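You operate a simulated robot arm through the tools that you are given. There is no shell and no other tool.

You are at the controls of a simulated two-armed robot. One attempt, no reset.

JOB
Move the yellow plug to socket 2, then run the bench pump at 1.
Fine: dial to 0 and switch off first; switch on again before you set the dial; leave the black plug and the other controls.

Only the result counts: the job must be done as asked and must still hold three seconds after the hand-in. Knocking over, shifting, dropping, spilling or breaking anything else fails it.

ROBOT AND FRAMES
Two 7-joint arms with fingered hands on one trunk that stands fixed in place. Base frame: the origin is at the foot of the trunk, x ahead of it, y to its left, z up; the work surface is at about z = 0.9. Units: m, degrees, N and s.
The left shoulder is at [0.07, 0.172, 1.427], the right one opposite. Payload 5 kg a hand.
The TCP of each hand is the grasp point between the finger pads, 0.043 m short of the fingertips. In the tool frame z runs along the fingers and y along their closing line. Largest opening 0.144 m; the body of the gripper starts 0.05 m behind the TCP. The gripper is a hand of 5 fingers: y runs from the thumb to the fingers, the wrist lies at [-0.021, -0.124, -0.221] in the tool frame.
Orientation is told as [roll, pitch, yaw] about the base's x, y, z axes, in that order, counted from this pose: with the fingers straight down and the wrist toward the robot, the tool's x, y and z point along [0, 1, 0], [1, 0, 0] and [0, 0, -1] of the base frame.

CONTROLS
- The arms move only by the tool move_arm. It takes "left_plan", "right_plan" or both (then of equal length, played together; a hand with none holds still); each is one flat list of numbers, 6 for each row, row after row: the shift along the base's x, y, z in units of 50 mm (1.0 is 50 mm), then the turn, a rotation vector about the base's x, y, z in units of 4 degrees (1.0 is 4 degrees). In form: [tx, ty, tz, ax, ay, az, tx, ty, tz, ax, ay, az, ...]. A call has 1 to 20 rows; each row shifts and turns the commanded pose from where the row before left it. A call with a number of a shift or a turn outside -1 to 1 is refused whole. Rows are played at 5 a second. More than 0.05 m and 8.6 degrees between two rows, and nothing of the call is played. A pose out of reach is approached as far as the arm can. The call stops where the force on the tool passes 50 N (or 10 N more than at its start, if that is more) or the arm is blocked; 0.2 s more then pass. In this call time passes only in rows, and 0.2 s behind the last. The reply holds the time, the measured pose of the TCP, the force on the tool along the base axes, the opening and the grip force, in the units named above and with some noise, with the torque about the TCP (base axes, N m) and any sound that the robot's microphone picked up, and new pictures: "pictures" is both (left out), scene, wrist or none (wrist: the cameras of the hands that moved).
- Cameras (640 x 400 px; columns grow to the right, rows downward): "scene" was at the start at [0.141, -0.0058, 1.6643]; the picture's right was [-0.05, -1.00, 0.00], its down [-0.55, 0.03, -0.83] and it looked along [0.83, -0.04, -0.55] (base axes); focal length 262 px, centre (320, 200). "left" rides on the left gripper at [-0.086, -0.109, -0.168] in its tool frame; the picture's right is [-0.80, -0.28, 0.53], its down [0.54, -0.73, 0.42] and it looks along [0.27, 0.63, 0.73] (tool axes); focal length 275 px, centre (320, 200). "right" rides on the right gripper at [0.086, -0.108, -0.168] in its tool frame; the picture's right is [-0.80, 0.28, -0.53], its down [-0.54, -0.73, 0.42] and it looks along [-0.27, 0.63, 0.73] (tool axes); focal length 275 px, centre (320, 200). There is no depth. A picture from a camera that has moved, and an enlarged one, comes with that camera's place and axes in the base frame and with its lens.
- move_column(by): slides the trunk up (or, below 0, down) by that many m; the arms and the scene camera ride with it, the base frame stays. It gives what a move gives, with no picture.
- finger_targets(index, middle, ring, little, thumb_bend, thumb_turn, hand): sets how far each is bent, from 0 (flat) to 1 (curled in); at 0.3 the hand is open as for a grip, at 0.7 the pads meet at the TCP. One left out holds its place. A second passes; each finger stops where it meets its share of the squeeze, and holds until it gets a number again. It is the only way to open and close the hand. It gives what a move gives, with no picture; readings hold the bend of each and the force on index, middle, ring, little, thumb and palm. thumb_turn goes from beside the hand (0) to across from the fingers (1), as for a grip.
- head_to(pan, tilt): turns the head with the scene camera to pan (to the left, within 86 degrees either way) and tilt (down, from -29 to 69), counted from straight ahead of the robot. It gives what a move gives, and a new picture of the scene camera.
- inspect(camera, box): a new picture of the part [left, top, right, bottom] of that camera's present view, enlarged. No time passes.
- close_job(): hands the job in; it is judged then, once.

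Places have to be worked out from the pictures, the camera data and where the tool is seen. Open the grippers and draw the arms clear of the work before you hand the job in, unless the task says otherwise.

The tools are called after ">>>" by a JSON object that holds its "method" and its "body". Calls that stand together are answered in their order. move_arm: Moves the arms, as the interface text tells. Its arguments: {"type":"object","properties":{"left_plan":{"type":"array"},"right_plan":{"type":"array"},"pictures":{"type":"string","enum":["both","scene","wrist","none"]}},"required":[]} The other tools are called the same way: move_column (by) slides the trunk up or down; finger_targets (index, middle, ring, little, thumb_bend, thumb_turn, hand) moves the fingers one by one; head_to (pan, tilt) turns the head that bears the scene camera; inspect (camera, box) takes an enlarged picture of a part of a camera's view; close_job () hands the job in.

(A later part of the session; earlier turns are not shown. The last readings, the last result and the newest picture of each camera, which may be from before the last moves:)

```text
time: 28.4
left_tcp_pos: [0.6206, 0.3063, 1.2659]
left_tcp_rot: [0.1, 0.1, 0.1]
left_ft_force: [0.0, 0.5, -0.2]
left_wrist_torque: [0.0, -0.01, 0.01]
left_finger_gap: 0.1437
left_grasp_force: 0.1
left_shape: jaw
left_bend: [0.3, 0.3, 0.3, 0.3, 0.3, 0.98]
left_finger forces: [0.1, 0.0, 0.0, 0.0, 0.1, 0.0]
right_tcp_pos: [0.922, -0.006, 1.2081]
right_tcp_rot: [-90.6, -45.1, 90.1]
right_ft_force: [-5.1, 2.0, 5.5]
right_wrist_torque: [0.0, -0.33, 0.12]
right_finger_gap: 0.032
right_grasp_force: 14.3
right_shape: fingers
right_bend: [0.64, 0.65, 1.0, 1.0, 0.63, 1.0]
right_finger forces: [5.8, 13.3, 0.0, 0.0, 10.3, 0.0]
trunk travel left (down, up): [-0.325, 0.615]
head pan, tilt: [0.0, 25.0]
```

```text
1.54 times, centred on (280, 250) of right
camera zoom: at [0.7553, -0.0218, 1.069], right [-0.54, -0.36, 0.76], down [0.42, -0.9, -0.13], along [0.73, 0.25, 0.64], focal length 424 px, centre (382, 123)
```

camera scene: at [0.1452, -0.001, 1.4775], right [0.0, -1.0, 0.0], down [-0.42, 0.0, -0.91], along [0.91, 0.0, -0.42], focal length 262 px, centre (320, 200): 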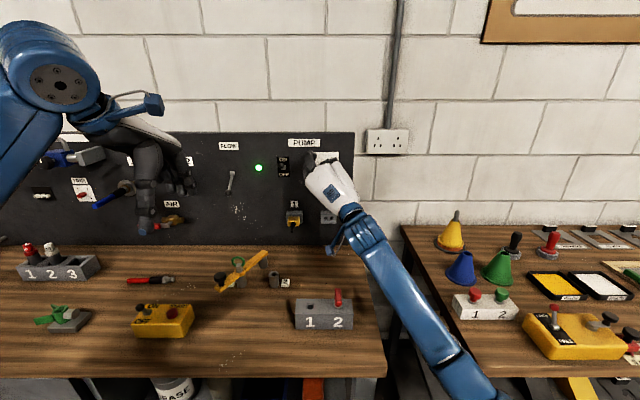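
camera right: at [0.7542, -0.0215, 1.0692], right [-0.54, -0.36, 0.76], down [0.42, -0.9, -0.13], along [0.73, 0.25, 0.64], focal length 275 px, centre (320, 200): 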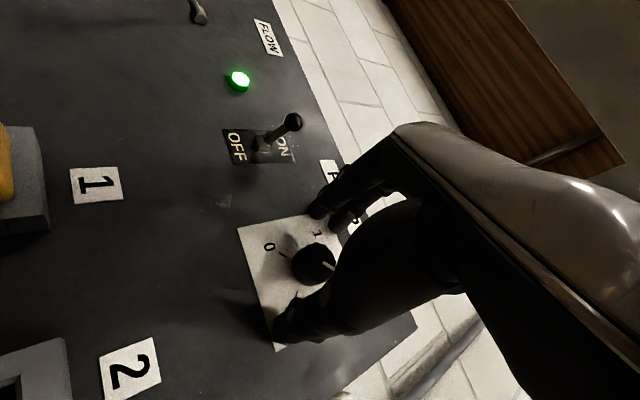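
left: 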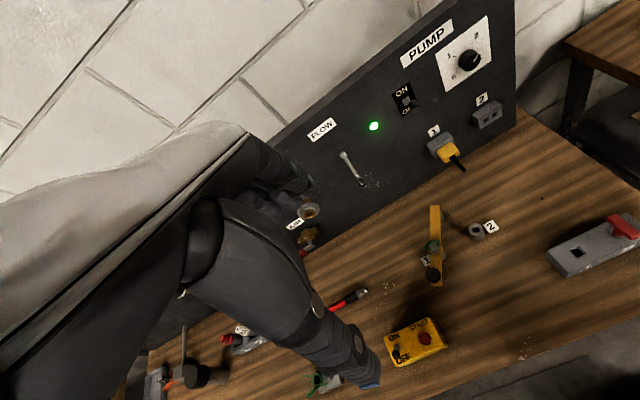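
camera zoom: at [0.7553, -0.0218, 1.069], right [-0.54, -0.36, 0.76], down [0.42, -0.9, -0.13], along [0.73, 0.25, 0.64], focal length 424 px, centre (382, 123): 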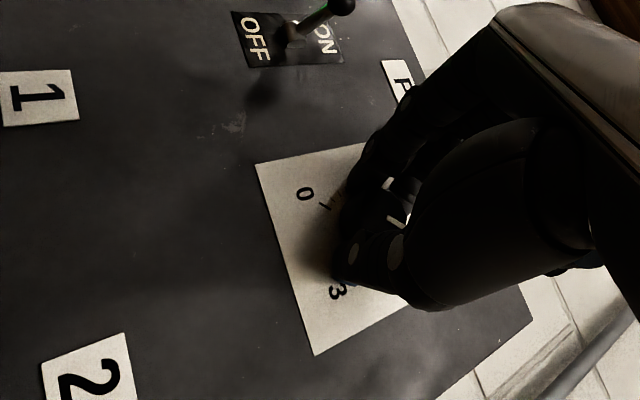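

The pinch is firm: index 6 N, middle 13 N, thumb 10 N, gap 32 mm. I'll ease back 2 mm off the panel and turn the knob counter-clockwise (about -x) by 60°.

>>> {"method": "move_arm", "body": {"right_plan": [-0.04, -0.003, -0.006, -1, 0, 0, 0, -0.004, -0.006, -1, 0, 0, 0, -0.005, -0.005, -1, 0, 0, 0, -0.006, -0.004, -1, 0, 0, 0, -0.007, -0.003, -1, 0, 0, 0, -0.008, -0.003, -1, 0, 0, 0, -0.008, -0.002, -1, 0, 0, 0, -0.008, -0.002, -1, 0, 0, 0, -0.008, -0.001, -1, 0, 0, 0, -0.009, -0.001, -1, 0, 0, 0, -0.009, 0, -1, 0, 0, 0, -0.009, 0, -1, 0, 0, 0, -0.009, 0.001, -1, 0, 0, 0, -0.009, 0.001, -1, 0, 0, 0, -0.009, 0.002, -1, 0, 0], "pictures": "both"}}

>>> {"method": "inspect", "body": {"camera": "right", "box": [160, 120, 400, 380]}}

```text
time: 31.6
left_tcp_pos: [0.6221, 0.3076, 1.2648]
left_tcp_rot: [-0.2, 0.1, 0.1]
left_ft_force: [0.6, 1.2, -0.5]
left_wrist_torque: [0.0, 0.0, -0.01]
left_finger_gap: 0.1437
left_grasp_force: 0.1
left_shape: jaw
left_bend: [0.3, 0.3, 0.3, 0.3, 0.3, 0.98]
left_finger forces: [0.0, 0.0, 0.0, 0.1, 0.0, 0.0]
right_tcp_pos: [0.921, -0.0114, 1.2046]
right_tcp_rot: [-90.3, 15.0, 90.1]
right_ft_force: [4.3, 7.3, 5.7]
right_wrist_torque: [0.02, -0.15, 0.33]
right_finger_gap: 0.0315
right_grasp_force: 11.9
right_shape: fingers
right_bend: [0.64, 0.65, 1.0, 1.0, 0.64, 1.0]
right_finger forces: [5.9, 10.0, 0.0, 0.0, 7.9, 0.0]
trunk travel left (down, up): [-0.325, 0.615]
head pan, tilt: [0.0, 25.0]
camera scene: at [0.1443, 0.0001, 1.4775], right [0.0, -1.0, 0.0], down [-0.42, 0.0, -0.91], along [0.91, 0.0, -0.42], focal length 262 px, centre (320, 200)
camera right: at [0.754, -0.1393, 1.1488], right [-0.54, 0.48, 0.69], down [0.42, -0.56, 0.71], along [0.73, 0.68, 0.1], focal length 275 px, centre (320, 200)
```

scene: 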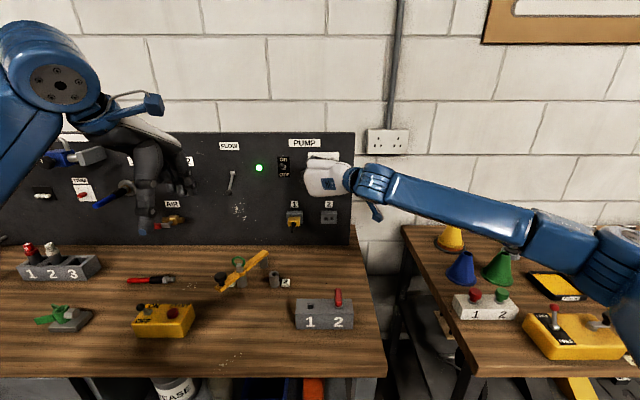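
right: 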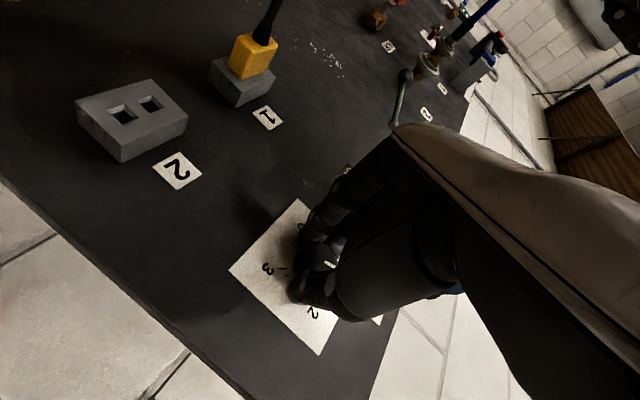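

```text
1.54 times, centred on (280, 250) of right
camera zoom: at [0.754, -0.1393, 1.1488], right [-0.54, 0.48, 0.69], down [0.42, -0.56, 0.71], along [0.73, 0.68, 0.1], focal length 424 px, centre (382, 123)
```

zoom: 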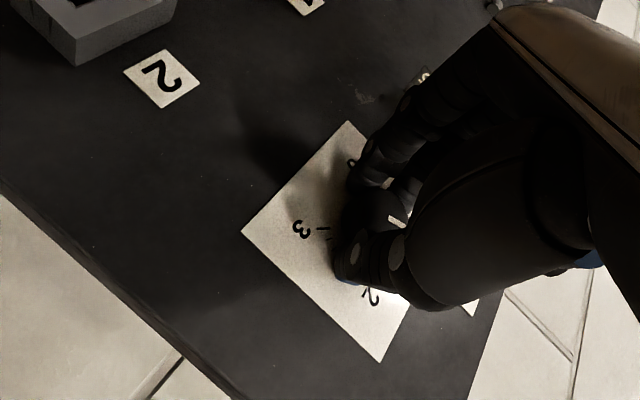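

The pointer moved with the hand, so the knob turned about 60°. I'll release, back off, look at the dial, and rotate back for the next stroke.

>>> {"method": "finger_targets", "body": {"hand": "right", "index": 0.45, "middle": 0.45, "thumb_bend": 0.45}}

>>> {"method": "move_arm", "body": {"right_plan": [-0.3, 0, 0, 0, 0, 0, -0.3, 0, 0, 0, 0, 0], "pictures": "wrist"}}

>>> {"method": "inspect", "body": {"camera": "right", "box": [160, 120, 400, 380]}}

```text
time: 32.6
left_tcp_pos: [0.6221, 0.3059, 1.2667]
left_tcp_rot: [-0.1, 0.0, 0.1]
left_ft_force: [0.7, -0.3, -0.3]
left_wrist_torque: [0.0, 0.0, -0.02]
left_finger_gap: 0.1435
left_grasp_force: 0.1
left_shape: jaw
left_bend: [0.3, 0.3, 0.3, 0.3, 0.3, 0.98]
left_finger forces: [0.0, 0.0, 0.0, 0.0, 0.0, 0.1]
right_tcp_pos: [0.9223, -0.012, 1.2044]
right_tcp_rot: [-90.4, 14.8, 90.1]
right_ft_force: [-4.0, -1.4, -1.1]
right_wrist_torque: [-0.04, 0.08, 0.16]
right_finger_gap: 0.0956
right_grasp_force: 2.6
right_shape: fingers
right_bend: [0.45, 0.45, 1.0, 1.0, 0.45, 0.99]
right_finger forces: [0.1, 4.6, 0.0, 0.0, 0.1, 0.0]
trunk travel left (down, up): [-0.325, 0.615]
head pan, tilt: [0.0, 25.0]
```

```text
time: 33.2
left_tcp_pos: [0.622, 0.3064, 1.2662]
left_tcp_rot: [0.0, 0.0, 0.1]
left_ft_force: [0.8, 0.2, 0.0]
left_wrist_torque: [0.01, 0.02, -0.01]
left_finger_gap: 0.1435
left_grasp_force: 0.0
left_shape: jaw
left_bend: [0.3, 0.3, 0.3, 0.3, 0.3, 0.98]
left_finger forces: [0.1, 0.1, 0.1, 0.0, 0.0, 0.1]
right_tcp_pos: [0.8911, -0.0133, 1.2059]
right_tcp_rot: [-90.4, 14.9, 90.0]
right_ft_force: [0.2, -0.4, -0.4]
right_wrist_torque: [0.03, 0.03, 0.02]
right_finger_gap: 0.0957
right_grasp_force: 0.1
right_shape: fingers
right_bend: [0.45, 0.45, 1.0, 1.0, 0.45, 0.99]
right_finger forces: [0.1, 0.1, 0.0, 0.1, 0.0, 0.1]
trunk travel left (down, up): [-0.325, 0.615]
head pan, tilt: [0.0, 25.0]
camera right: at [0.7239, -0.1407, 1.1492], right [-0.54, 0.48, 0.69], down [0.42, -0.56, 0.71], along [0.73, 0.68, 0.1], focal length 275 px, centre (320, 200)
```

right: 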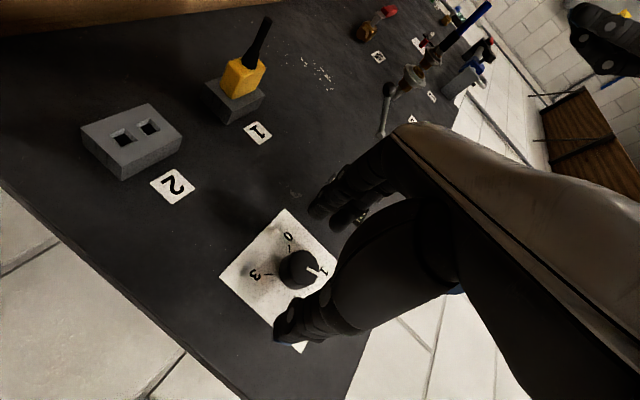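

```text
1.54 times, centred on (280, 250) of right
camera zoom: at [0.7239, -0.1407, 1.1492], right [-0.54, 0.48, 0.69], down [0.42, -0.56, 0.71], along [0.73, 0.68, 0.1], focal length 424 px, centre (382, 123)
```

zoom: 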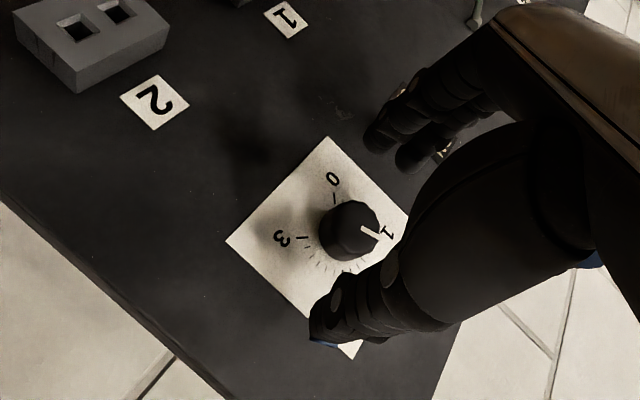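

The pointer now sits near 1.3, turned as expected. I'll rotate the open hand back by 68°, re-approach, and grip again.

>>> {"method": "move_arm", "body": {"right_plan": [0, 0.008, 0, 1, 0, 0, 0, 0.008, 0, 1, 0, 0, 0, 0.008, 0, 1, 0, 0, 0, 0.008, 0, 1, 0, 0, 0, 0.008, 0, 1, 0, 0, 0, 0.008, 0, 1, 0, 0, 0, 0.008, 0, 1, 0, 0, 0, 0.008, 0, 1, 0, 0, 0, 0.008, 0, 1, 0, 0, 0, 0.008, 0, 1, 0, 0, 0, 0.008, 0, 1, 0, 0, 0, 0.008, 0, 1, 0, 0, 0, 0.008, 0, 1, 0, 0, 0, 0.008, 0, 1, 0, 0, 0, 0.008, 0, 1, 0, 0, 0, 0.008, 0, 1, 0, 0, 0, 0.008, 0, 1, 0, 0], "pictures": "wrist"}}

```text
time: 36.8
left_tcp_pos: [0.6225, 0.3059, 1.2655]
left_tcp_rot: [-0.2, 0.0, 0.1]
left_ft_force: [0.3, 0.4, 0.8]
left_wrist_torque: [-0.03, 0.01, -0.02]
left_finger_gap: 0.1435
left_grasp_force: 0.1
left_shape: jaw
left_bend: [0.3, 0.3, 0.3, 0.3, 0.3, 0.98]
left_finger forces: [0.0, 0.0, 0.1, 0.0, 0.1, 0.1]
right_tcp_pos: [0.8928, -0.0048, 1.2053]
right_tcp_rot: [-90.4, -53.2, 90.0]
right_ft_force: [-0.5, 0.3, 0.5]
right_wrist_torque: [0.0, -0.01, -0.03]
right_finger_gap: 0.0959
right_grasp_force: 0.1
right_shape: fingers
right_bend: [0.45, 0.45, 1.0, 1.0, 0.45, 0.99]
right_finger forces: [0.0, 0.1, 0.1, 0.0, 0.1, 0.1]
trunk travel left (down, up): [-0.325, 0.615]
head pan, tilt: [0.0, 25.0]
camera right: at [0.724, -0.0009, 1.0661], right [-0.54, -0.46, 0.7], down [0.42, -0.87, -0.25], along [0.73, 0.16, 0.67], focal length 275 px, centre (320, 200)
```

right: 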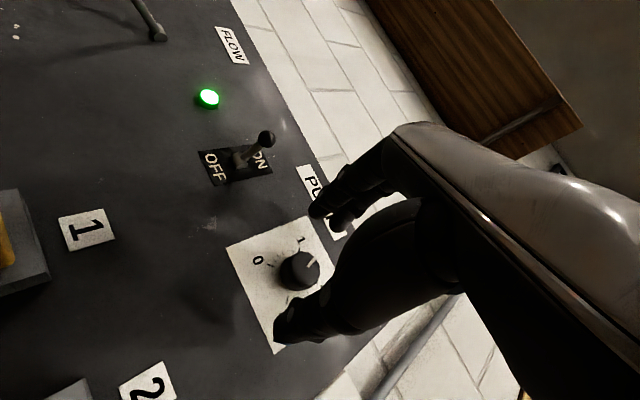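

>>> {"method": "move_arm", "body": {"right_plan": [0.26, -0.01, 0.015, 0, 0, 0, 0.26, -0.01, 0.015, 0, 0, 0], "pictures": "none"}}

>>> {"method": "finger_targets", "body": {"hand": "right", "index": 0.7, "middle": 0.7, "thumb_bend": 0.7}}

>>> {"method": "inspect", "body": {"camera": "right", "box": [160, 120, 400, 380]}}

```text
time: 37.4
left_tcp_pos: [0.6227, 0.3065, 1.2669]
left_tcp_rot: [0.0, 0.1, 0.1]
left_ft_force: [0.6, -0.3, 0.1]
left_wrist_torque: [0.03, -0.01, 0.0]
left_finger_gap: 0.1436
left_grasp_force: 0.0
left_shape: jaw
left_bend: [0.3, 0.3, 0.3, 0.3, 0.3, 0.98]
left_finger forces: [0.0, 0.1, 0.0, 0.0, 0.0, 0.0]
right_tcp_pos: [0.9196, -0.0059, 1.2068]
right_tcp_rot: [-90.5, -53.2, 90.0]
right_ft_force: [0.6, -0.1, 0.6]
right_wrist_torque: [-0.02, 0.02, 0.0]
right_finger_gap: 0.0959
right_grasp_force: 0.2
right_shape: fingers
right_bend: [0.45, 0.45, 1.0, 1.0, 0.45, 0.99]
right_finger forces: [0.1, 0.0, 0.0, 0.0, 0.0, 0.1]
trunk travel left (down, up): [-0.325, 0.615]
head pan, tilt: [0.0, 25.0]
```

```text
time: 38.4
left_tcp_pos: [0.6215, 0.3073, 1.2667]
left_tcp_rot: [0.0, 0.0, 0.1]
left_ft_force: [1.0, -0.3, 0.2]
left_wrist_torque: [0.02, 0.02, 0.03]
left_finger_gap: 0.1434
left_grasp_force: 0.1
left_shape: jaw
left_bend: [0.3, 0.3, 0.3, 0.3, 0.3, 0.98]
left_finger forces: [0.0, 0.0, 0.1, 0.1, 0.1, 0.1]
right_tcp_pos: [0.9187, -0.006, 1.2076]
right_tcp_rot: [-90.7, -53.2, 90.2]
right_ft_force: [2.7, 2.6, 5.4]
right_wrist_torque: [-0.04, -0.23, 0.06]
right_finger_gap: 0.0309
right_grasp_force: 11.4
right_shape: fingers
right_bend: [0.64, 0.65, 1.0, 1.0, 0.64, 1.0]
right_finger forces: [5.6, 8.3, 0.0, 0.0, 9.1, 0.0]
trunk travel left (down, up): [-0.325, 0.615]
head pan, tilt: [0.0, 25.0]
```

```text
1.54 times, centred on (280, 250) of right
camera zoom: at [0.7503, -0.0015, 1.0679], right [-0.54, -0.46, 0.7], down [0.42, -0.87, -0.25], along [0.73, 0.16, 0.67], focal length 424 px, centre (382, 123)
```

zoom: 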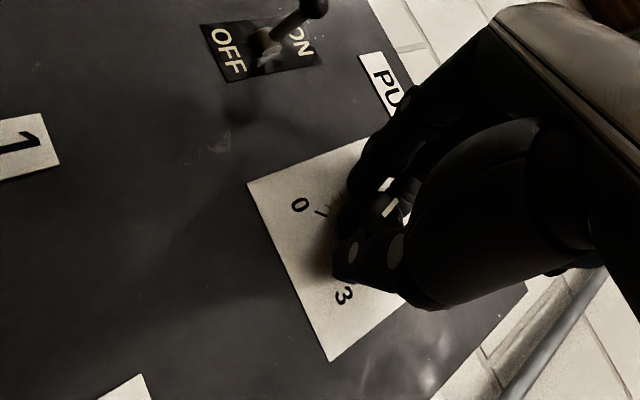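

Gripped again with balanced forces. Second counter-clockwise stroke, 68°.

>>> {"method": "move_arm", "body": {"right_plan": [0, -0.005, -0.006, -1, 0, 0, 0, -0.005, -0.006, -1, 0, 0, 0, -0.006, -0.006, -1, 0, 0, 0, -0.006, -0.005, -1, 0, 0, 0, -0.007, -0.005, -1, 0, 0, 0, -0.007, -0.004, -1, 0, 0, 0, -0.007, -0.004, -1, 0, 0, 0, -0.008, -0.003, -1, 0, 0, 0, -0.008, -0.003, -1, 0, 0, 0, -0.008, -0.002, -1, 0, 0, 0, -0.008, -0.002, -1, 0, 0, 0, -0.008, -0.001, -1, 0, 0, 0, -0.008, -0.001, -1, 0, 0, 0, -0.008, 0, -1, 0, 0, 0, -0.008, 0, -1, 0, 0, 0, -0.008, 0.001, -1, 0, 0, 0, -0.008, 0.001, -1, 0, 0], "pictures": "wrist"}}

>>> {"method": "finger_targets", "body": {"hand": "right", "index": 0.45, "middle": 0.45, "thumb_bend": 0.45}}

>>> {"method": "move_arm", "body": {"right_plan": [-0.3, 0, 0, 0, 0, 0, -0.3, 0, 0, 0, 0, 0], "pictures": "none"}}

>>> {"method": "inspect", "body": {"camera": "right", "box": [160, 120, 400, 380]}}

```text
time: 42.0
left_tcp_pos: [0.6228, 0.3065, 1.2658]
left_tcp_rot: [-0.1, 0.1, 0.1]
left_ft_force: [0.3, 0.1, 0.2]
left_wrist_torque: [0.0, 0.02, 0.02]
left_finger_gap: 0.1435
left_grasp_force: 0.1
left_shape: jaw
left_bend: [0.3, 0.3, 0.3, 0.3, 0.3, 0.98]
left_finger forces: [0.0, 0.1, 0.0, 0.1, 0.0, 0.1]
right_tcp_pos: [0.9177, -0.0106, 1.2042]
right_tcp_rot: [-90.4, 14.9, 90.1]
right_ft_force: [1.7, 6.2, 4.4]
right_wrist_torque: [-0.04, -0.11, 0.32]
right_finger_gap: 0.03
right_grasp_force: 12.7
right_shape: fingers
right_bend: [0.65, 0.65, 1.0, 1.0, 0.64, 1.0]
right_finger forces: [6.0, 11.1, 0.0, 0.1, 8.2, 0.0]
trunk travel left (down, up): [-0.325, 0.615]
head pan, tilt: [0.0, 25.0]
camera right: at [0.7501, -0.1397, 1.1483], right [-0.54, 0.48, 0.69], down [0.42, -0.56, 0.71], along [0.73, 0.68, 0.1], focal length 275 px, centre (320, 200)
```

right: 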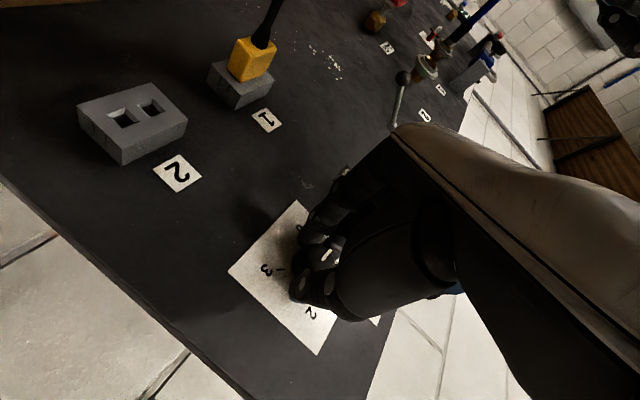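

```text
time: 43.0
left_tcp_pos: [0.6229, 0.3064, 1.2659]
left_tcp_rot: [0.0, 0.1, 0.1]
left_ft_force: [-0.8, 0.5, -0.7]
left_wrist_torque: [0.03, 0.0, 0.01]
left_finger_gap: 0.1435
left_grasp_force: 0.1
left_shape: jaw
left_bend: [0.3, 0.3, 0.3, 0.3, 0.3, 0.98]
left_finger forces: [0.0, 0.0, 0.0, 0.0, 0.0, 0.0]
right_tcp_pos: [0.9178, -0.0131, 1.2056]
right_tcp_rot: [-90.4, 14.7, 90.1]
right_ft_force: [0.3, 0.1, 0.4]
right_wrist_torque: [0.0, -0.01, -0.02]
right_finger_gap: 0.0958
right_grasp_force: 0.1
right_shape: fingers
right_bend: [0.45, 0.45, 1.0, 1.0, 0.45, 0.99]
right_finger forces: [0.1, 0.0, 0.0, 0.0, 0.1, 0.0]
trunk travel left (down, up): [-0.325, 0.615]
head pan, tilt: [0.0, 25.0]
```

```text
time: 43.6
left_tcp_pos: [0.6231, 0.3064, 1.2651]
left_tcp_rot: [0.0, -0.1, 0.2]
left_ft_force: [-0.7, 0.1, -0.4]
left_wrist_torque: [0.04, -0.04, 0.01]
left_finger_gap: 0.1436
left_grasp_force: 0.1
left_shape: jaw
left_bend: [0.3, 0.3, 0.3, 0.3, 0.3, 0.98]
left_finger forces: [0.0, 0.0, 0.0, 0.0, 0.0, 0.0]
right_tcp_pos: [0.8869, -0.0117, 1.2068]
right_tcp_rot: [-90.4, 14.9, 90.1]
right_ft_force: [-0.5, -0.3, -0.6]
right_wrist_torque: [-0.01, 0.03, 0.03]
right_finger_gap: 0.0959
right_grasp_force: 0.1
right_shape: fingers
right_bend: [0.45, 0.45, 1.0, 1.0, 0.45, 0.99]
right_finger forces: [0.0, 0.0, 0.1, 0.0, 0.1, 0.1]
trunk travel left (down, up): [-0.325, 0.615]
head pan, tilt: [0.0, 25.0]
```

```text
1.54 times, centred on (280, 250) of right
camera zoom: at [0.7196, -0.1408, 1.1486], right [-0.54, 0.48, 0.69], down [0.42, -0.56, 0.71], along [0.73, 0.68, 0.1], focal length 424 px, centre (382, 123)
```

zoom: 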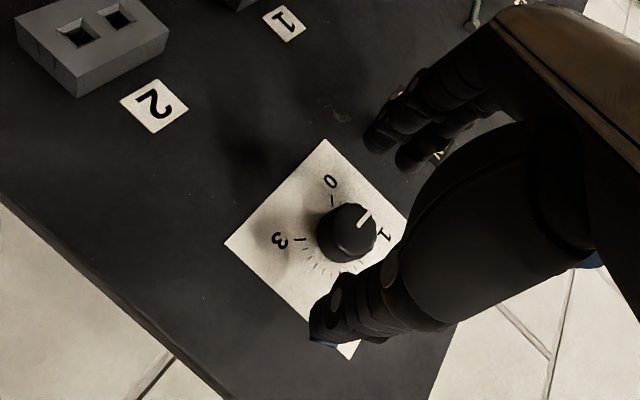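

The pointer now reads about 0.55, so roughly 50° remains. I'll rotate back 56°, re-grip and turn 52°.

>>> {"method": "move_arm", "body": {"right_plan": [0, 0.008, 0, 1, 0, 0, 0, 0.008, 0, 1, 0, 0, 0, 0.008, 0, 1, 0, 0, 0, 0.008, 0, 1, 0, 0, 0, 0.008, 0, 1, 0, 0, 0, 0.008, 0, 1, 0, 0, 0, 0.008, 0, 1, 0, 0, 0, 0.008, 0, 1, 0, 0, 0, 0.008, 0, 1, 0, 0, 0, 0.008, 0, 1, 0, 0, 0, 0.008, 0, 1, 0, 0, 0, 0.008, 0, 1, 0, 0, 0, 0.005, 0, 1, 0, 0, 0, 0, 0, 1, 0, 0], "pictures": "none"}}

>>> {"method": "move_arm", "body": {"right_plan": [0.31, 0, 0, 0, 0, 0, 0.31, 0, 0, 0, 0, 0], "pictures": "wrist"}}

```text
time: 46.6
left_tcp_pos: [0.6228, 0.3071, 1.2649]
left_tcp_rot: [0.0, 0.1, 0.1]
left_ft_force: [-0.2, -0.1, -0.1]
left_wrist_torque: [0.02, -0.01, 0.03]
left_finger_gap: 0.1435
left_grasp_force: 0.0
left_shape: jaw
left_bend: [0.3, 0.3, 0.3, 0.3, 0.3, 0.98]
left_finger forces: [0.0, 0.1, 0.0, 0.0, 0.0, 0.1]
right_tcp_pos: [0.8883, -0.0071, 1.2042]
right_tcp_rot: [-90.6, -41.2, 90.2]
right_ft_force: [-0.3, -0.1, -0.4]
right_wrist_torque: [-0.04, 0.01, 0.01]
right_finger_gap: 0.096
right_grasp_force: 0.1
right_shape: fingers
right_bend: [0.45, 0.45, 1.0, 1.0, 0.45, 0.99]
right_finger forces: [0.0, 0.0, 0.0, 0.0, 0.1, 0.0]
trunk travel left (down, up): [-0.325, 0.615]
head pan, tilt: [0.0, 25.0]
```

```text
time: 47.2
left_tcp_pos: [0.6223, 0.3071, 1.2648]
left_tcp_rot: [-0.1, 0.1, 0.1]
left_ft_force: [-0.9, 0.9, -0.3]
left_wrist_torque: [-0.02, 0.02, 0.01]
left_finger_gap: 0.1438
left_grasp_force: 0.0
left_shape: jaw
left_bend: [0.3, 0.3, 0.3, 0.3, 0.3, 0.98]
left_finger forces: [0.0, 0.0, 0.0, 0.0, 0.0, 0.0]
right_tcp_pos: [0.9195, -0.0084, 1.2049]
right_tcp_rot: [-90.5, -41.2, 90.2]
right_ft_force: [-0.2, -0.4, 0.0]
right_wrist_torque: [-0.02, -0.03, 0.02]
right_finger_gap: 0.0958
right_grasp_force: 0.1
right_shape: fingers
right_bend: [0.45, 0.45, 1.0, 1.0, 0.45, 0.99]
right_finger forces: [0.0, 0.0, 0.1, 0.0, 0.1, 0.0]
trunk travel left (down, up): [-0.325, 0.615]
head pan, tilt: [0.0, 25.0]
camera right: at [0.752, -0.0327, 1.0674], right [-0.54, -0.31, 0.78], down [0.42, -0.9, -0.07], along [0.73, 0.29, 0.62], focal length 275 px, centre (320, 200)
```

right: 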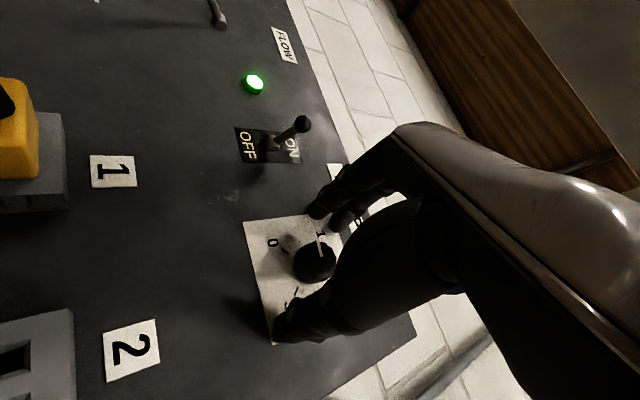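

>>> {"method": "finger_targets", "body": {"hand": "right", "index": 0.7, "middle": 0.7, "thumb_bend": 0.7}}

>>> {"method": "move_arm", "body": {"right_plan": [0, -0.006, -0.005, -1, 0, 0, 0, -0.007, -0.005, -1, 0, 0, 0, -0.007, -0.004, -1, 0, 0, 0, -0.007, -0.004, -1, 0, 0, 0, -0.008, -0.003, -1, 0, 0, 0, -0.008, -0.003, -1, 0, 0, 0, -0.008, -0.002, -1, 0, 0, 0, -0.008, -0.002, -1, 0, 0, 0, -0.008, -0.001, -1, 0, 0, 0, -0.008, -0.001, -1, 0, 0, 0, -0.008, 0, -1, 0, 0, 0, -0.008, 0, -1, 0, 0, 0, -0.008, 0.001, -1, 0, 0], "pictures": "wrist"}}

>>> {"method": "finger_targets", "body": {"hand": "right", "index": 0.45, "middle": 0.45, "thumb_bend": 0.45}}

>>> {"method": "move_arm", "body": {"right_plan": [-0.5, 0, 0, 0, 0, 0, -0.5, 0, 0, 0, 0, 0], "pictures": "wrist"}}

>>> {"method": "inspect", "body": {"camera": "right", "box": [160, 180, 380, 360]}}

```text
time: 48.2
left_tcp_pos: [0.6224, 0.3067, 1.266]
left_tcp_rot: [-0.1, -0.1, 0.1]
left_ft_force: [-0.4, 0.3, 0.6]
left_wrist_torque: [-0.01, 0.0, 0.02]
left_finger_gap: 0.1437
left_grasp_force: 0.0
left_shape: jaw
left_bend: [0.3, 0.3, 0.3, 0.3, 0.3, 0.98]
left_finger forces: [0.0, 0.0, 0.0, 0.0, 0.0, 0.0]
right_tcp_pos: [0.9189, -0.0069, 1.206]
right_tcp_rot: [-90.6, -41.3, 90.2]
right_ft_force: [2.9, 5.0, 7.6]
right_wrist_torque: [-0.04, -0.25, 0.13]
right_finger_gap: 0.0307
right_grasp_force: 12.5
right_shape: fingers
right_bend: [0.64, 0.65, 1.0, 1.0, 0.64, 1.0]
right_finger forces: [6.4, 9.4, 0.0, 0.1, 8.5, 0.0]
trunk travel left (down, up): [-0.325, 0.615]
head pan, tilt: [0.0, 25.0]
```

```text
time: 51.0
left_tcp_pos: [0.6211, 0.3073, 1.2663]
left_tcp_rot: [-0.1, 0.1, 0.1]
left_ft_force: [0.2, 0.1, 0.5]
left_wrist_torque: [0.01, 0.03, 0.05]
left_finger_gap: 0.1437
left_grasp_force: 0.0
left_shape: jaw
left_bend: [0.3, 0.3, 0.3, 0.3, 0.3, 0.98]
left_finger forces: [0.0, 0.0, 0.1, 0.0, 0.0, 0.0]
right_tcp_pos: [0.9194, -0.0115, 1.204]
right_tcp_rot: [-90.6, 11.1, 90.1]
right_ft_force: [1.6, 6.9, 6.2]
right_wrist_torque: [0.09, -0.22, 0.29]
right_finger_gap: 0.0298
right_grasp_force: 12.3
right_shape: fingers
right_bend: [0.65, 0.65, 1.0, 1.0, 0.64, 1.0]
right_finger forces: [5.7, 10.8, 0.0, 0.1, 8.2, 0.0]
trunk travel left (down, up): [-0.325, 0.615]
head pan, tilt: [0.0, 25.0]
camera right: at [0.7509, -0.1353, 1.1391], right [-0.54, 0.43, 0.72], down [0.42, -0.61, 0.67], along [0.73, 0.67, 0.15], focal length 275 px, centre (320, 200)
```

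right: 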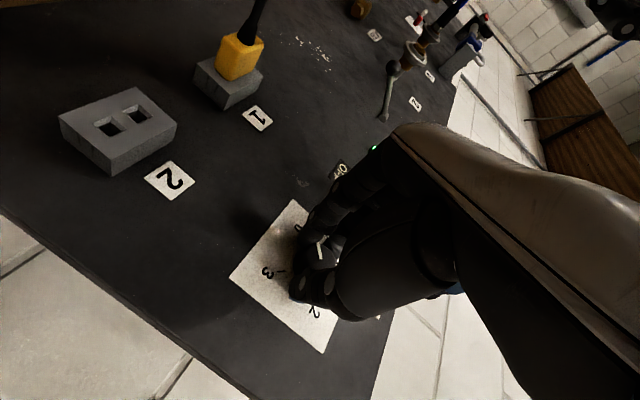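

```text
time: 52.0
left_tcp_pos: [0.6233, 0.3061, 1.2652]
left_tcp_rot: [-0.1, 0.1, 0.1]
left_ft_force: [0.6, -0.1, 0.3]
left_wrist_torque: [0.03, 0.02, -0.02]
left_finger_gap: 0.1437
left_grasp_force: 0.0
left_shape: jaw
left_bend: [0.3, 0.3, 0.3, 0.3, 0.3, 0.98]
left_finger forces: [0.0, 0.1, 0.0, 0.1, 0.0, 0.0]
right_tcp_pos: [0.919, -0.0118, 1.203]
right_tcp_rot: [-90.4, 10.8, 90.1]
right_ft_force: [-0.2, -0.2, 0.6]
right_wrist_torque: [0.0, 0.0, -0.02]
right_finger_gap: 0.0957
right_grasp_force: 0.0
right_shape: fingers
right_bend: [0.45, 0.45, 1.0, 1.0, 0.45, 0.99]
right_finger forces: [0.1, 0.0, 0.0, 0.0, 0.0, 0.0]
trunk travel left (down, up): [-0.325, 0.615]
head pan, tilt: [0.0, 25.0]
```

```text
time: 52.6
left_tcp_pos: [0.6222, 0.3066, 1.2655]
left_tcp_rot: [0.0, 0.0, 0.1]
left_ft_force: [-0.7, -0.6, 0.6]
left_wrist_torque: [0.0, 0.0, -0.02]
left_finger_gap: 0.1438
left_grasp_force: 0.1
left_shape: jaw
left_bend: [0.3, 0.3, 0.3, 0.3, 0.3, 0.98]
left_finger forces: [0.0, 0.0, 0.0, 0.0, 0.0, 0.0]
right_tcp_pos: [0.8684, -0.0132, 1.204]
right_tcp_rot: [-90.5, 10.8, 90.2]
right_ft_force: [-0.3, 0.1, -0.2]
right_wrist_torque: [0.01, 0.0, -0.02]
right_finger_gap: 0.0958
right_grasp_force: 0.0
right_shape: fingers
right_bend: [0.45, 0.45, 1.0, 1.0, 0.45, 0.99]
right_finger forces: [0.1, 0.0, 0.1, 0.0, 0.0, 0.0]
trunk travel left (down, up): [-0.325, 0.615]
head pan, tilt: [0.0, 25.0]
camera right: at [0.7005, -0.1366, 1.139], right [-0.54, 0.43, 0.72], down [0.42, -0.61, 0.67], along [0.73, 0.67, 0.15], focal length 275 px, centre (320, 200)
```

right: 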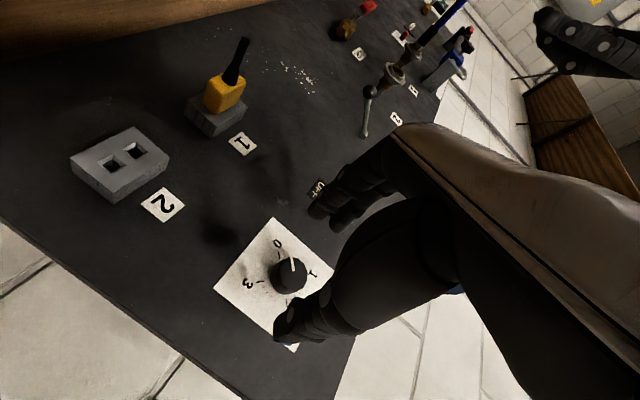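

```text
2.22 times, centred on (270, 270) of right
camera zoom: at [0.7005, -0.1366, 1.139], right [-0.54, 0.43, 0.72], down [0.42, -0.61, 0.67], along [0.73, 0.67, 0.15], focal length 612 px, centre (431, 44)
```

zoom: 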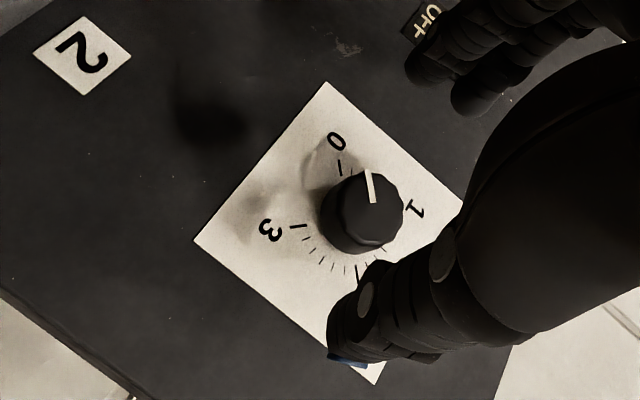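

The pointer lines up with the 0 tick. Next is the switch. I'll form a pointing index finger (thumb half in, the rest curled), back away, and check the dial from the scene camera.

>>> {"method": "finger_targets", "body": {"hand": "right", "index": 0.45, "middle": 1.0, "thumb_bend": 0.7}}

>>> {"method": "move_arm", "body": {"right_plan": [-0.6, 0, 0, 0, 0, 0, -0.6, -0.4, 0, 0, 0, 0, -0.5, -1, 0, 0, 0, 0, -0.3, -1, 0, 0, 0, 0, 0, -1, 0, 0, 0, 0], "pictures": "both"}}

>>> {"method": "inspect", "body": {"camera": "scene", "box": [270, 135, 350, 185]}}

```text
time: 53.6
left_tcp_pos: [0.6223, 0.3063, 1.2654]
left_tcp_rot: [-0.1, 0.1, 0.2]
left_ft_force: [-0.1, -0.3, -0.3]
left_wrist_torque: [-0.01, 0.03, 0.0]
left_finger_gap: 0.1436
left_grasp_force: 0.0
left_shape: jaw
left_bend: [0.3, 0.3, 0.3, 0.3, 0.3, 0.98]
left_finger forces: [0.0, 0.0, 0.0, 0.1, 0.0, 0.1]
right_tcp_pos: [0.8691, -0.0137, 1.2039]
right_tcp_rot: [-90.4, 10.9, 90.1]
right_ft_force: [0.0, 0.4, 0.2]
right_wrist_torque: [0.01, -0.01, 0.01]
right_finger_gap: 0.0521
right_grasp_force: 0.0
right_shape: fingers
right_bend: [0.45, 1.0, 1.0, 1.0, 0.7, 1.0]
right_finger forces: [0.0, 0.1, 0.0, 0.0, 0.0, 0.0]
trunk travel left (down, up): [-0.325, 0.615]
head pan, tilt: [0.0, 25.0]
```

```text
refused: row 3 steps farther than a row can; nothing moved
```

```text
8.00 times, centred on (310, 160) of scene
camera zoom: at [0.1441, -0.0014, 1.4776], right [0.0, -1.0, 0.0], down [-0.42, 0.0, -0.91], along [0.91, 0.0, -0.42], focal length 2095 px, centre (400, 520)
```

zoom: 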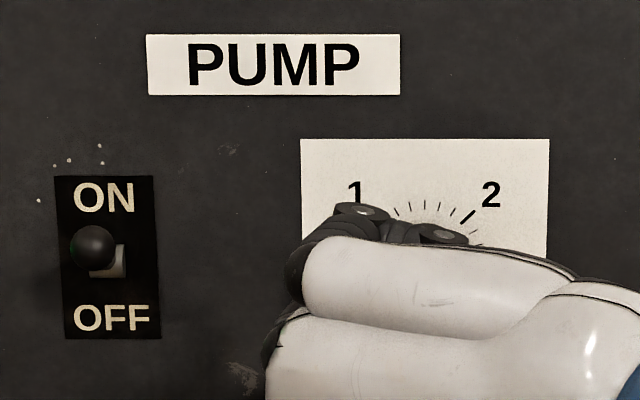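

The step was too long, so nothing moved. I'll split it into smaller rows to back off and clear the view of the dial.

>>> {"method": "move_arm", "body": {"right_plan": [-0.6, 0, 0, 0, 0, 0, -0.6, -0.4, 0, 0, 0, 0, -0.3, -0.9, 0, 0, 0, 0, 0, -0.9, 0, 0, 0, 0, 0, -0.9, 0, 0, 0, 0], "pictures": "both"}}

>>> {"method": "inspect", "body": {"camera": "scene", "box": [270, 135, 350, 185]}}

```text
time: 54.8
left_tcp_pos: [0.621, 0.3058, 1.2667]
left_tcp_rot: [0.1, 0.0, 0.0]
left_ft_force: [-0.5, -1.0, 0.1]
left_wrist_torque: [0.07, -0.07, 0.0]
left_finger_gap: 0.1436
left_grasp_force: 0.1
left_shape: jaw
left_bend: [0.3, 0.3, 0.3, 0.3, 0.3, 0.98]
left_finger forces: [0.0, 0.1, 0.0, 0.0, 0.0, 0.0]
right_tcp_pos: [0.7925, -0.1693, 1.2046]
right_tcp_rot: [-90.6, 10.7, 90.2]
right_ft_force: [-0.5, 0.1, 0.0]
right_wrist_torque: [0.0, 0.0, 0.04]
right_finger_gap: 0.0519
right_grasp_force: 0.0
right_shape: fingers
right_bend: [0.45, 1.0, 1.0, 1.0, 0.7, 1.0]
right_finger forces: [0.0, 0.0, 0.0, 0.1, 0.0, 0.0]
trunk travel left (down, up): [-0.325, 0.615]
head pan, tilt: [0.0, 25.0]
camera scene: at [0.1431, -0.0033, 1.4777], right [0.0, -1.0, 0.0], down [-0.42, 0.0, -0.91], along [0.91, 0.0, -0.42], focal length 262 px, centre (320, 200)
camera right: at [0.6253, -0.2926, 1.1388], right [-0.54, 0.42, 0.72], down [0.42, -0.61, 0.67], along [0.73, 0.67, 0.15], focal length 275 px, centre (320, 200)
```

scene: 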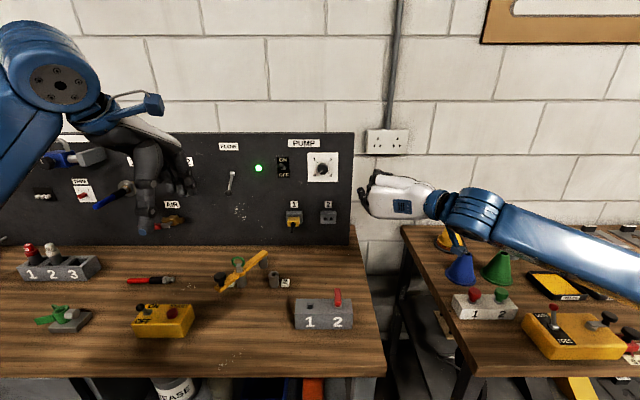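
right: 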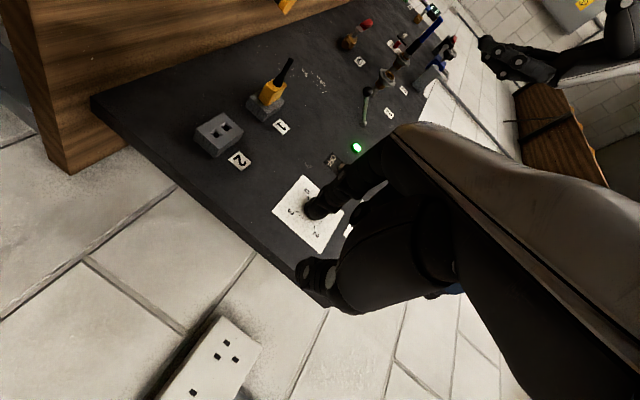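

```text
8.00 times, centred on (310, 160) of scene
camera zoom: at [0.1431, -0.0033, 1.4777], right [0.0, -1.0, 0.0], down [-0.42, 0.0, -0.91], along [0.91, 0.0, -0.42], focal length 2095 px, centre (400, 520)
```

zoom: 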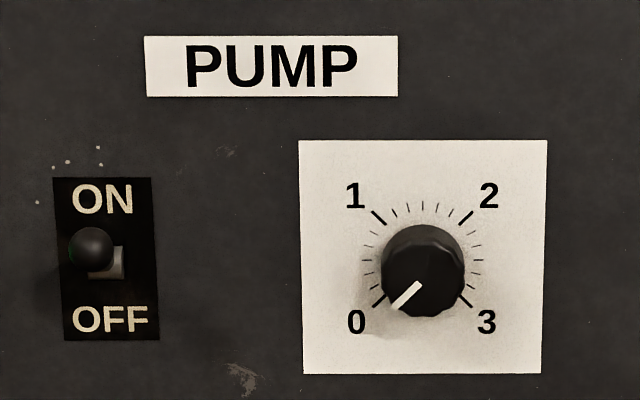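

The dial reads 0 (pointer on the 0 mark). I'll bring the index finger above the switch ball, first at standoff and then forward to x≈0.90.

>>> {"method": "move_arm", "body": {"right_plan": [0, 0.77, 0.24, 0, 0, 0, 0, 0.77, 0.24, 0, 0, 0, 0, 0.77, 0.24, 0, 0, 0, 0, 0.77, 0.24, 0, 0, 0, 0, 0.77, 0.24, 0, 0, 0, 0, 0.77, 0.24, 0, 0, 0, 0.7, 0, 0, 0, 0, 0, 0.7, 0, 0, 0, 0, 0, 0.7, 0, 0, 0, 0, 0], "pictures": "both"}}

>>> {"method": "inspect", "body": {"camera": "right", "box": [160, 100, 440, 360]}}

>>> {"method": "inspect", "body": {"camera": "scene", "box": [240, 110, 340, 200]}}

```text
time: 56.8
left_tcp_pos: [0.6237, 0.3073, 1.2646]
left_tcp_rot: [-0.1, 0.1, 0.0]
left_ft_force: [-0.4, 1.3, -0.8]
left_wrist_torque: [-0.03, 0.03, 0.02]
left_finger_gap: 0.1437
left_grasp_force: 0.1
left_shape: jaw
left_bend: [0.3, 0.3, 0.3, 0.3, 0.3, 0.98]
left_finger forces: [0.0, 0.1, 0.0, 0.0, 0.1, 0.0]
right_tcp_pos: [0.9007, 0.064, 1.2756]
right_tcp_rot: [-90.3, 10.9, 90.2]
right_ft_force: [1.6, 0.5, -0.1]
right_wrist_torque: [0.01, -0.03, 0.02]
right_finger_gap: 0.052
right_grasp_force: 0.0
right_shape: fingers
right_bend: [0.45, 1.0, 1.0, 1.0, 0.7, 1.0]
right_finger forces: [0.1, 0.1, 0.0, 0.1, 0.0, 0.0]
trunk travel left (down, up): [-0.325, 0.615]
head pan, tilt: [0.0, 25.0]
camera scene: at [0.1452, -0.0005, 1.4775], right [0.0, -1.0, 0.0], down [-0.42, 0.0, -0.91], along [0.91, 0.0, -0.42], focal length 262 px, centre (320, 200)
camera right: at [0.7327, -0.0599, 1.2102], right [-0.54, 0.43, 0.72], down [0.42, -0.61, 0.67], along [0.73, 0.67, 0.15], focal length 275 px, centre (320, 200)
```

scene: 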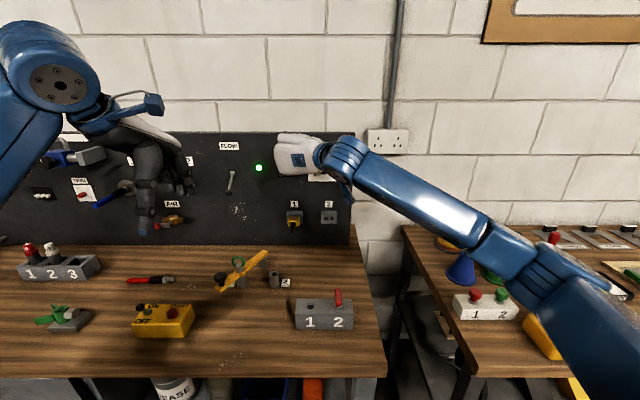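
right: 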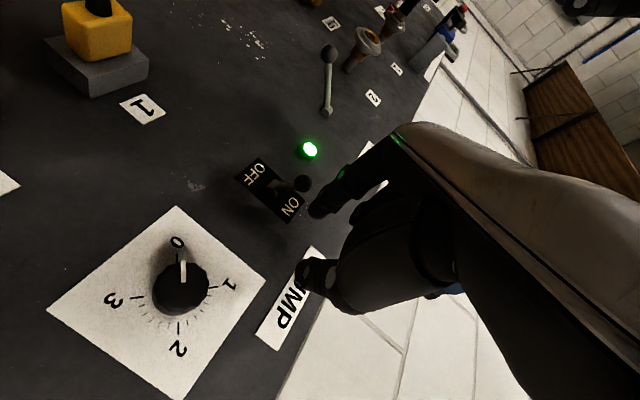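

```text
1.54 times, centred on (300, 230) of right
camera zoom: at [0.7327, -0.0599, 1.2102], right [-0.54, 0.43, 0.72], down [0.42, -0.61, 0.67], along [0.73, 0.67, 0.15], focal length 424 px, centre (351, 154)
```

zoom: 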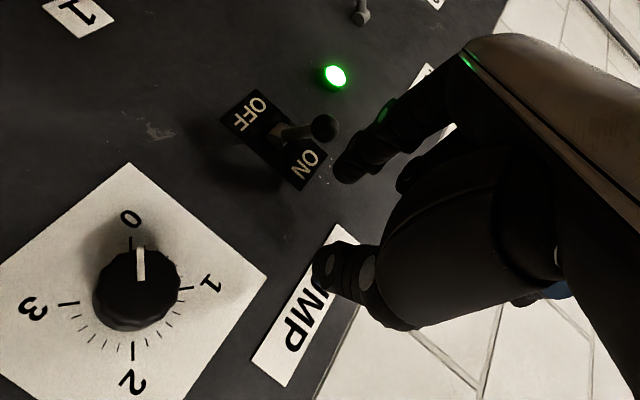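

```text
4.44 times, centred on (290, 155) of scene
camera zoom: at [0.1452, -0.0005, 1.4775], right [0.0, -1.0, 0.0], down [-0.42, 0.0, -0.91], along [0.91, 0.0, -0.42], focal length 1164 px, centre (453, 400)
```

zoom: 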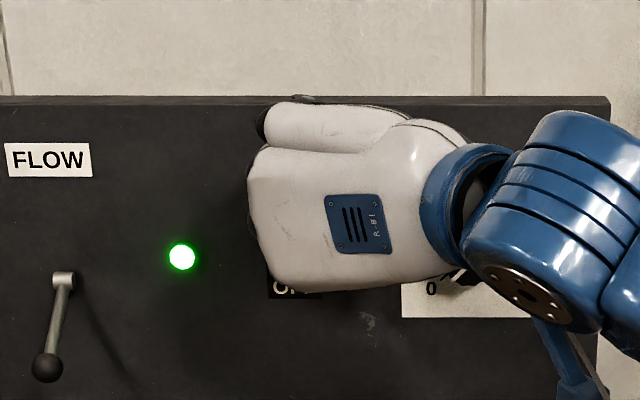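

The index tip is at about (0.944,0.120,1.257), directly above the ball at about (0.932,0.119,1.229). I'll move in slightly and push down.

>>> {"method": "move_arm", "body": {"right_plan": [0.12, 0, 0, 0, 0, 0, 0, 0, -0.2, 0, 0, 0, 0, 0, -0.2, 0, 0, 0, 0, 0, -0.2, 0, 0, 0, 0, 0, -0.2, 0, 0, 0, 0, 0, -0.15, 0, 0, 0], "pictures": "both"}}

>>> {"method": "inspect", "body": {"camera": "right", "box": [160, 100, 440, 360]}}

```text
time: 58.2
left_tcp_pos: [0.621, 0.306, 1.2661]
left_tcp_rot: [0.0, 0.0, 0.1]
left_ft_force: [0.6, 0.5, -0.1]
left_wrist_torque: [0.01, -0.01, -0.01]
left_finger_gap: 0.1437
left_grasp_force: 0.1
left_shape: jaw
left_bend: [0.3, 0.3, 0.3, 0.3, 0.3, 0.98]
left_finger forces: [0.0, 0.0, 0.0, 0.1, 0.0, 0.0]
right_tcp_pos: [0.9038, 0.064, 1.2294]
right_tcp_rot: [-90.7, 10.7, 90.3]
right_ft_force: [-3.7, -0.7, 5.7]
right_wrist_torque: [0.39, -0.24, 0.24]
right_finger_gap: 0.0515
right_grasp_force: 3.2
right_shape: fingers
right_bend: [0.45, 1.0, 1.0, 1.0, 0.7, 1.0]
right_finger forces: [7.0, 0.0, 0.0, 0.0, 0.0, 0.1]
trunk travel left (down, up): [-0.325, 0.615]
head pan, tilt: [0.0, 25.0]
heard: click
camera scene: at [0.1428, -0.0012, 1.4779], right [0.0, -1.0, 0.0], down [-0.42, 0.0, -0.91], along [0.91, 0.0, -0.42], focal length 262 px, centre (320, 200)
camera right: at [0.7361, -0.0601, 1.1645], right [-0.54, 0.43, 0.72], down [0.42, -0.61, 0.67], along [0.73, 0.67, 0.15], focal length 275 px, centre (320, 200)
```

scene: 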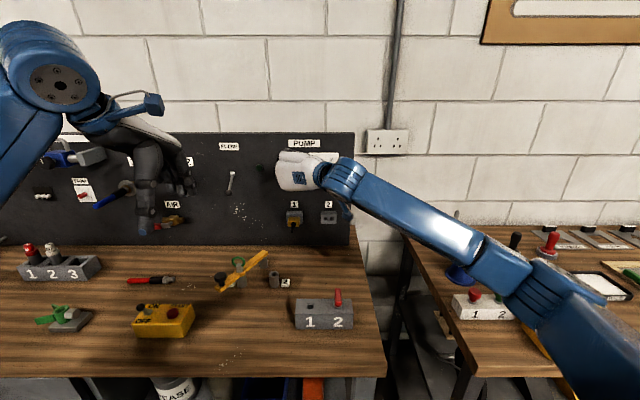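
right: 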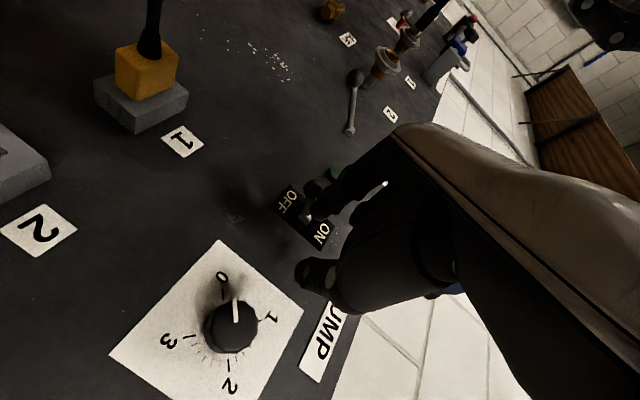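

```text
1.54 times, centred on (300, 230) of right
camera zoom: at [0.7361, -0.0601, 1.1645], right [-0.54, 0.43, 0.72], down [0.42, -0.61, 0.67], along [0.73, 0.67, 0.15], focal length 424 px, centre (351, 154)
```

zoom: 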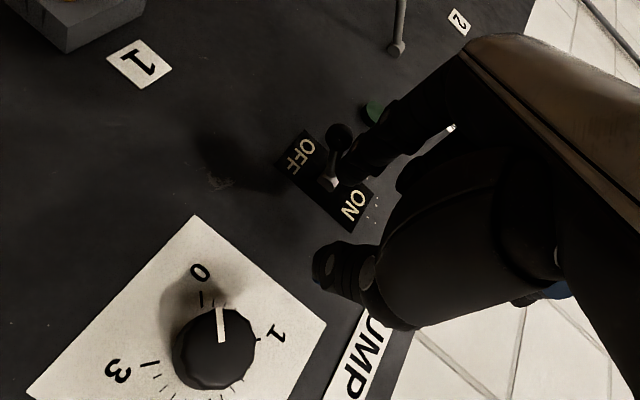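

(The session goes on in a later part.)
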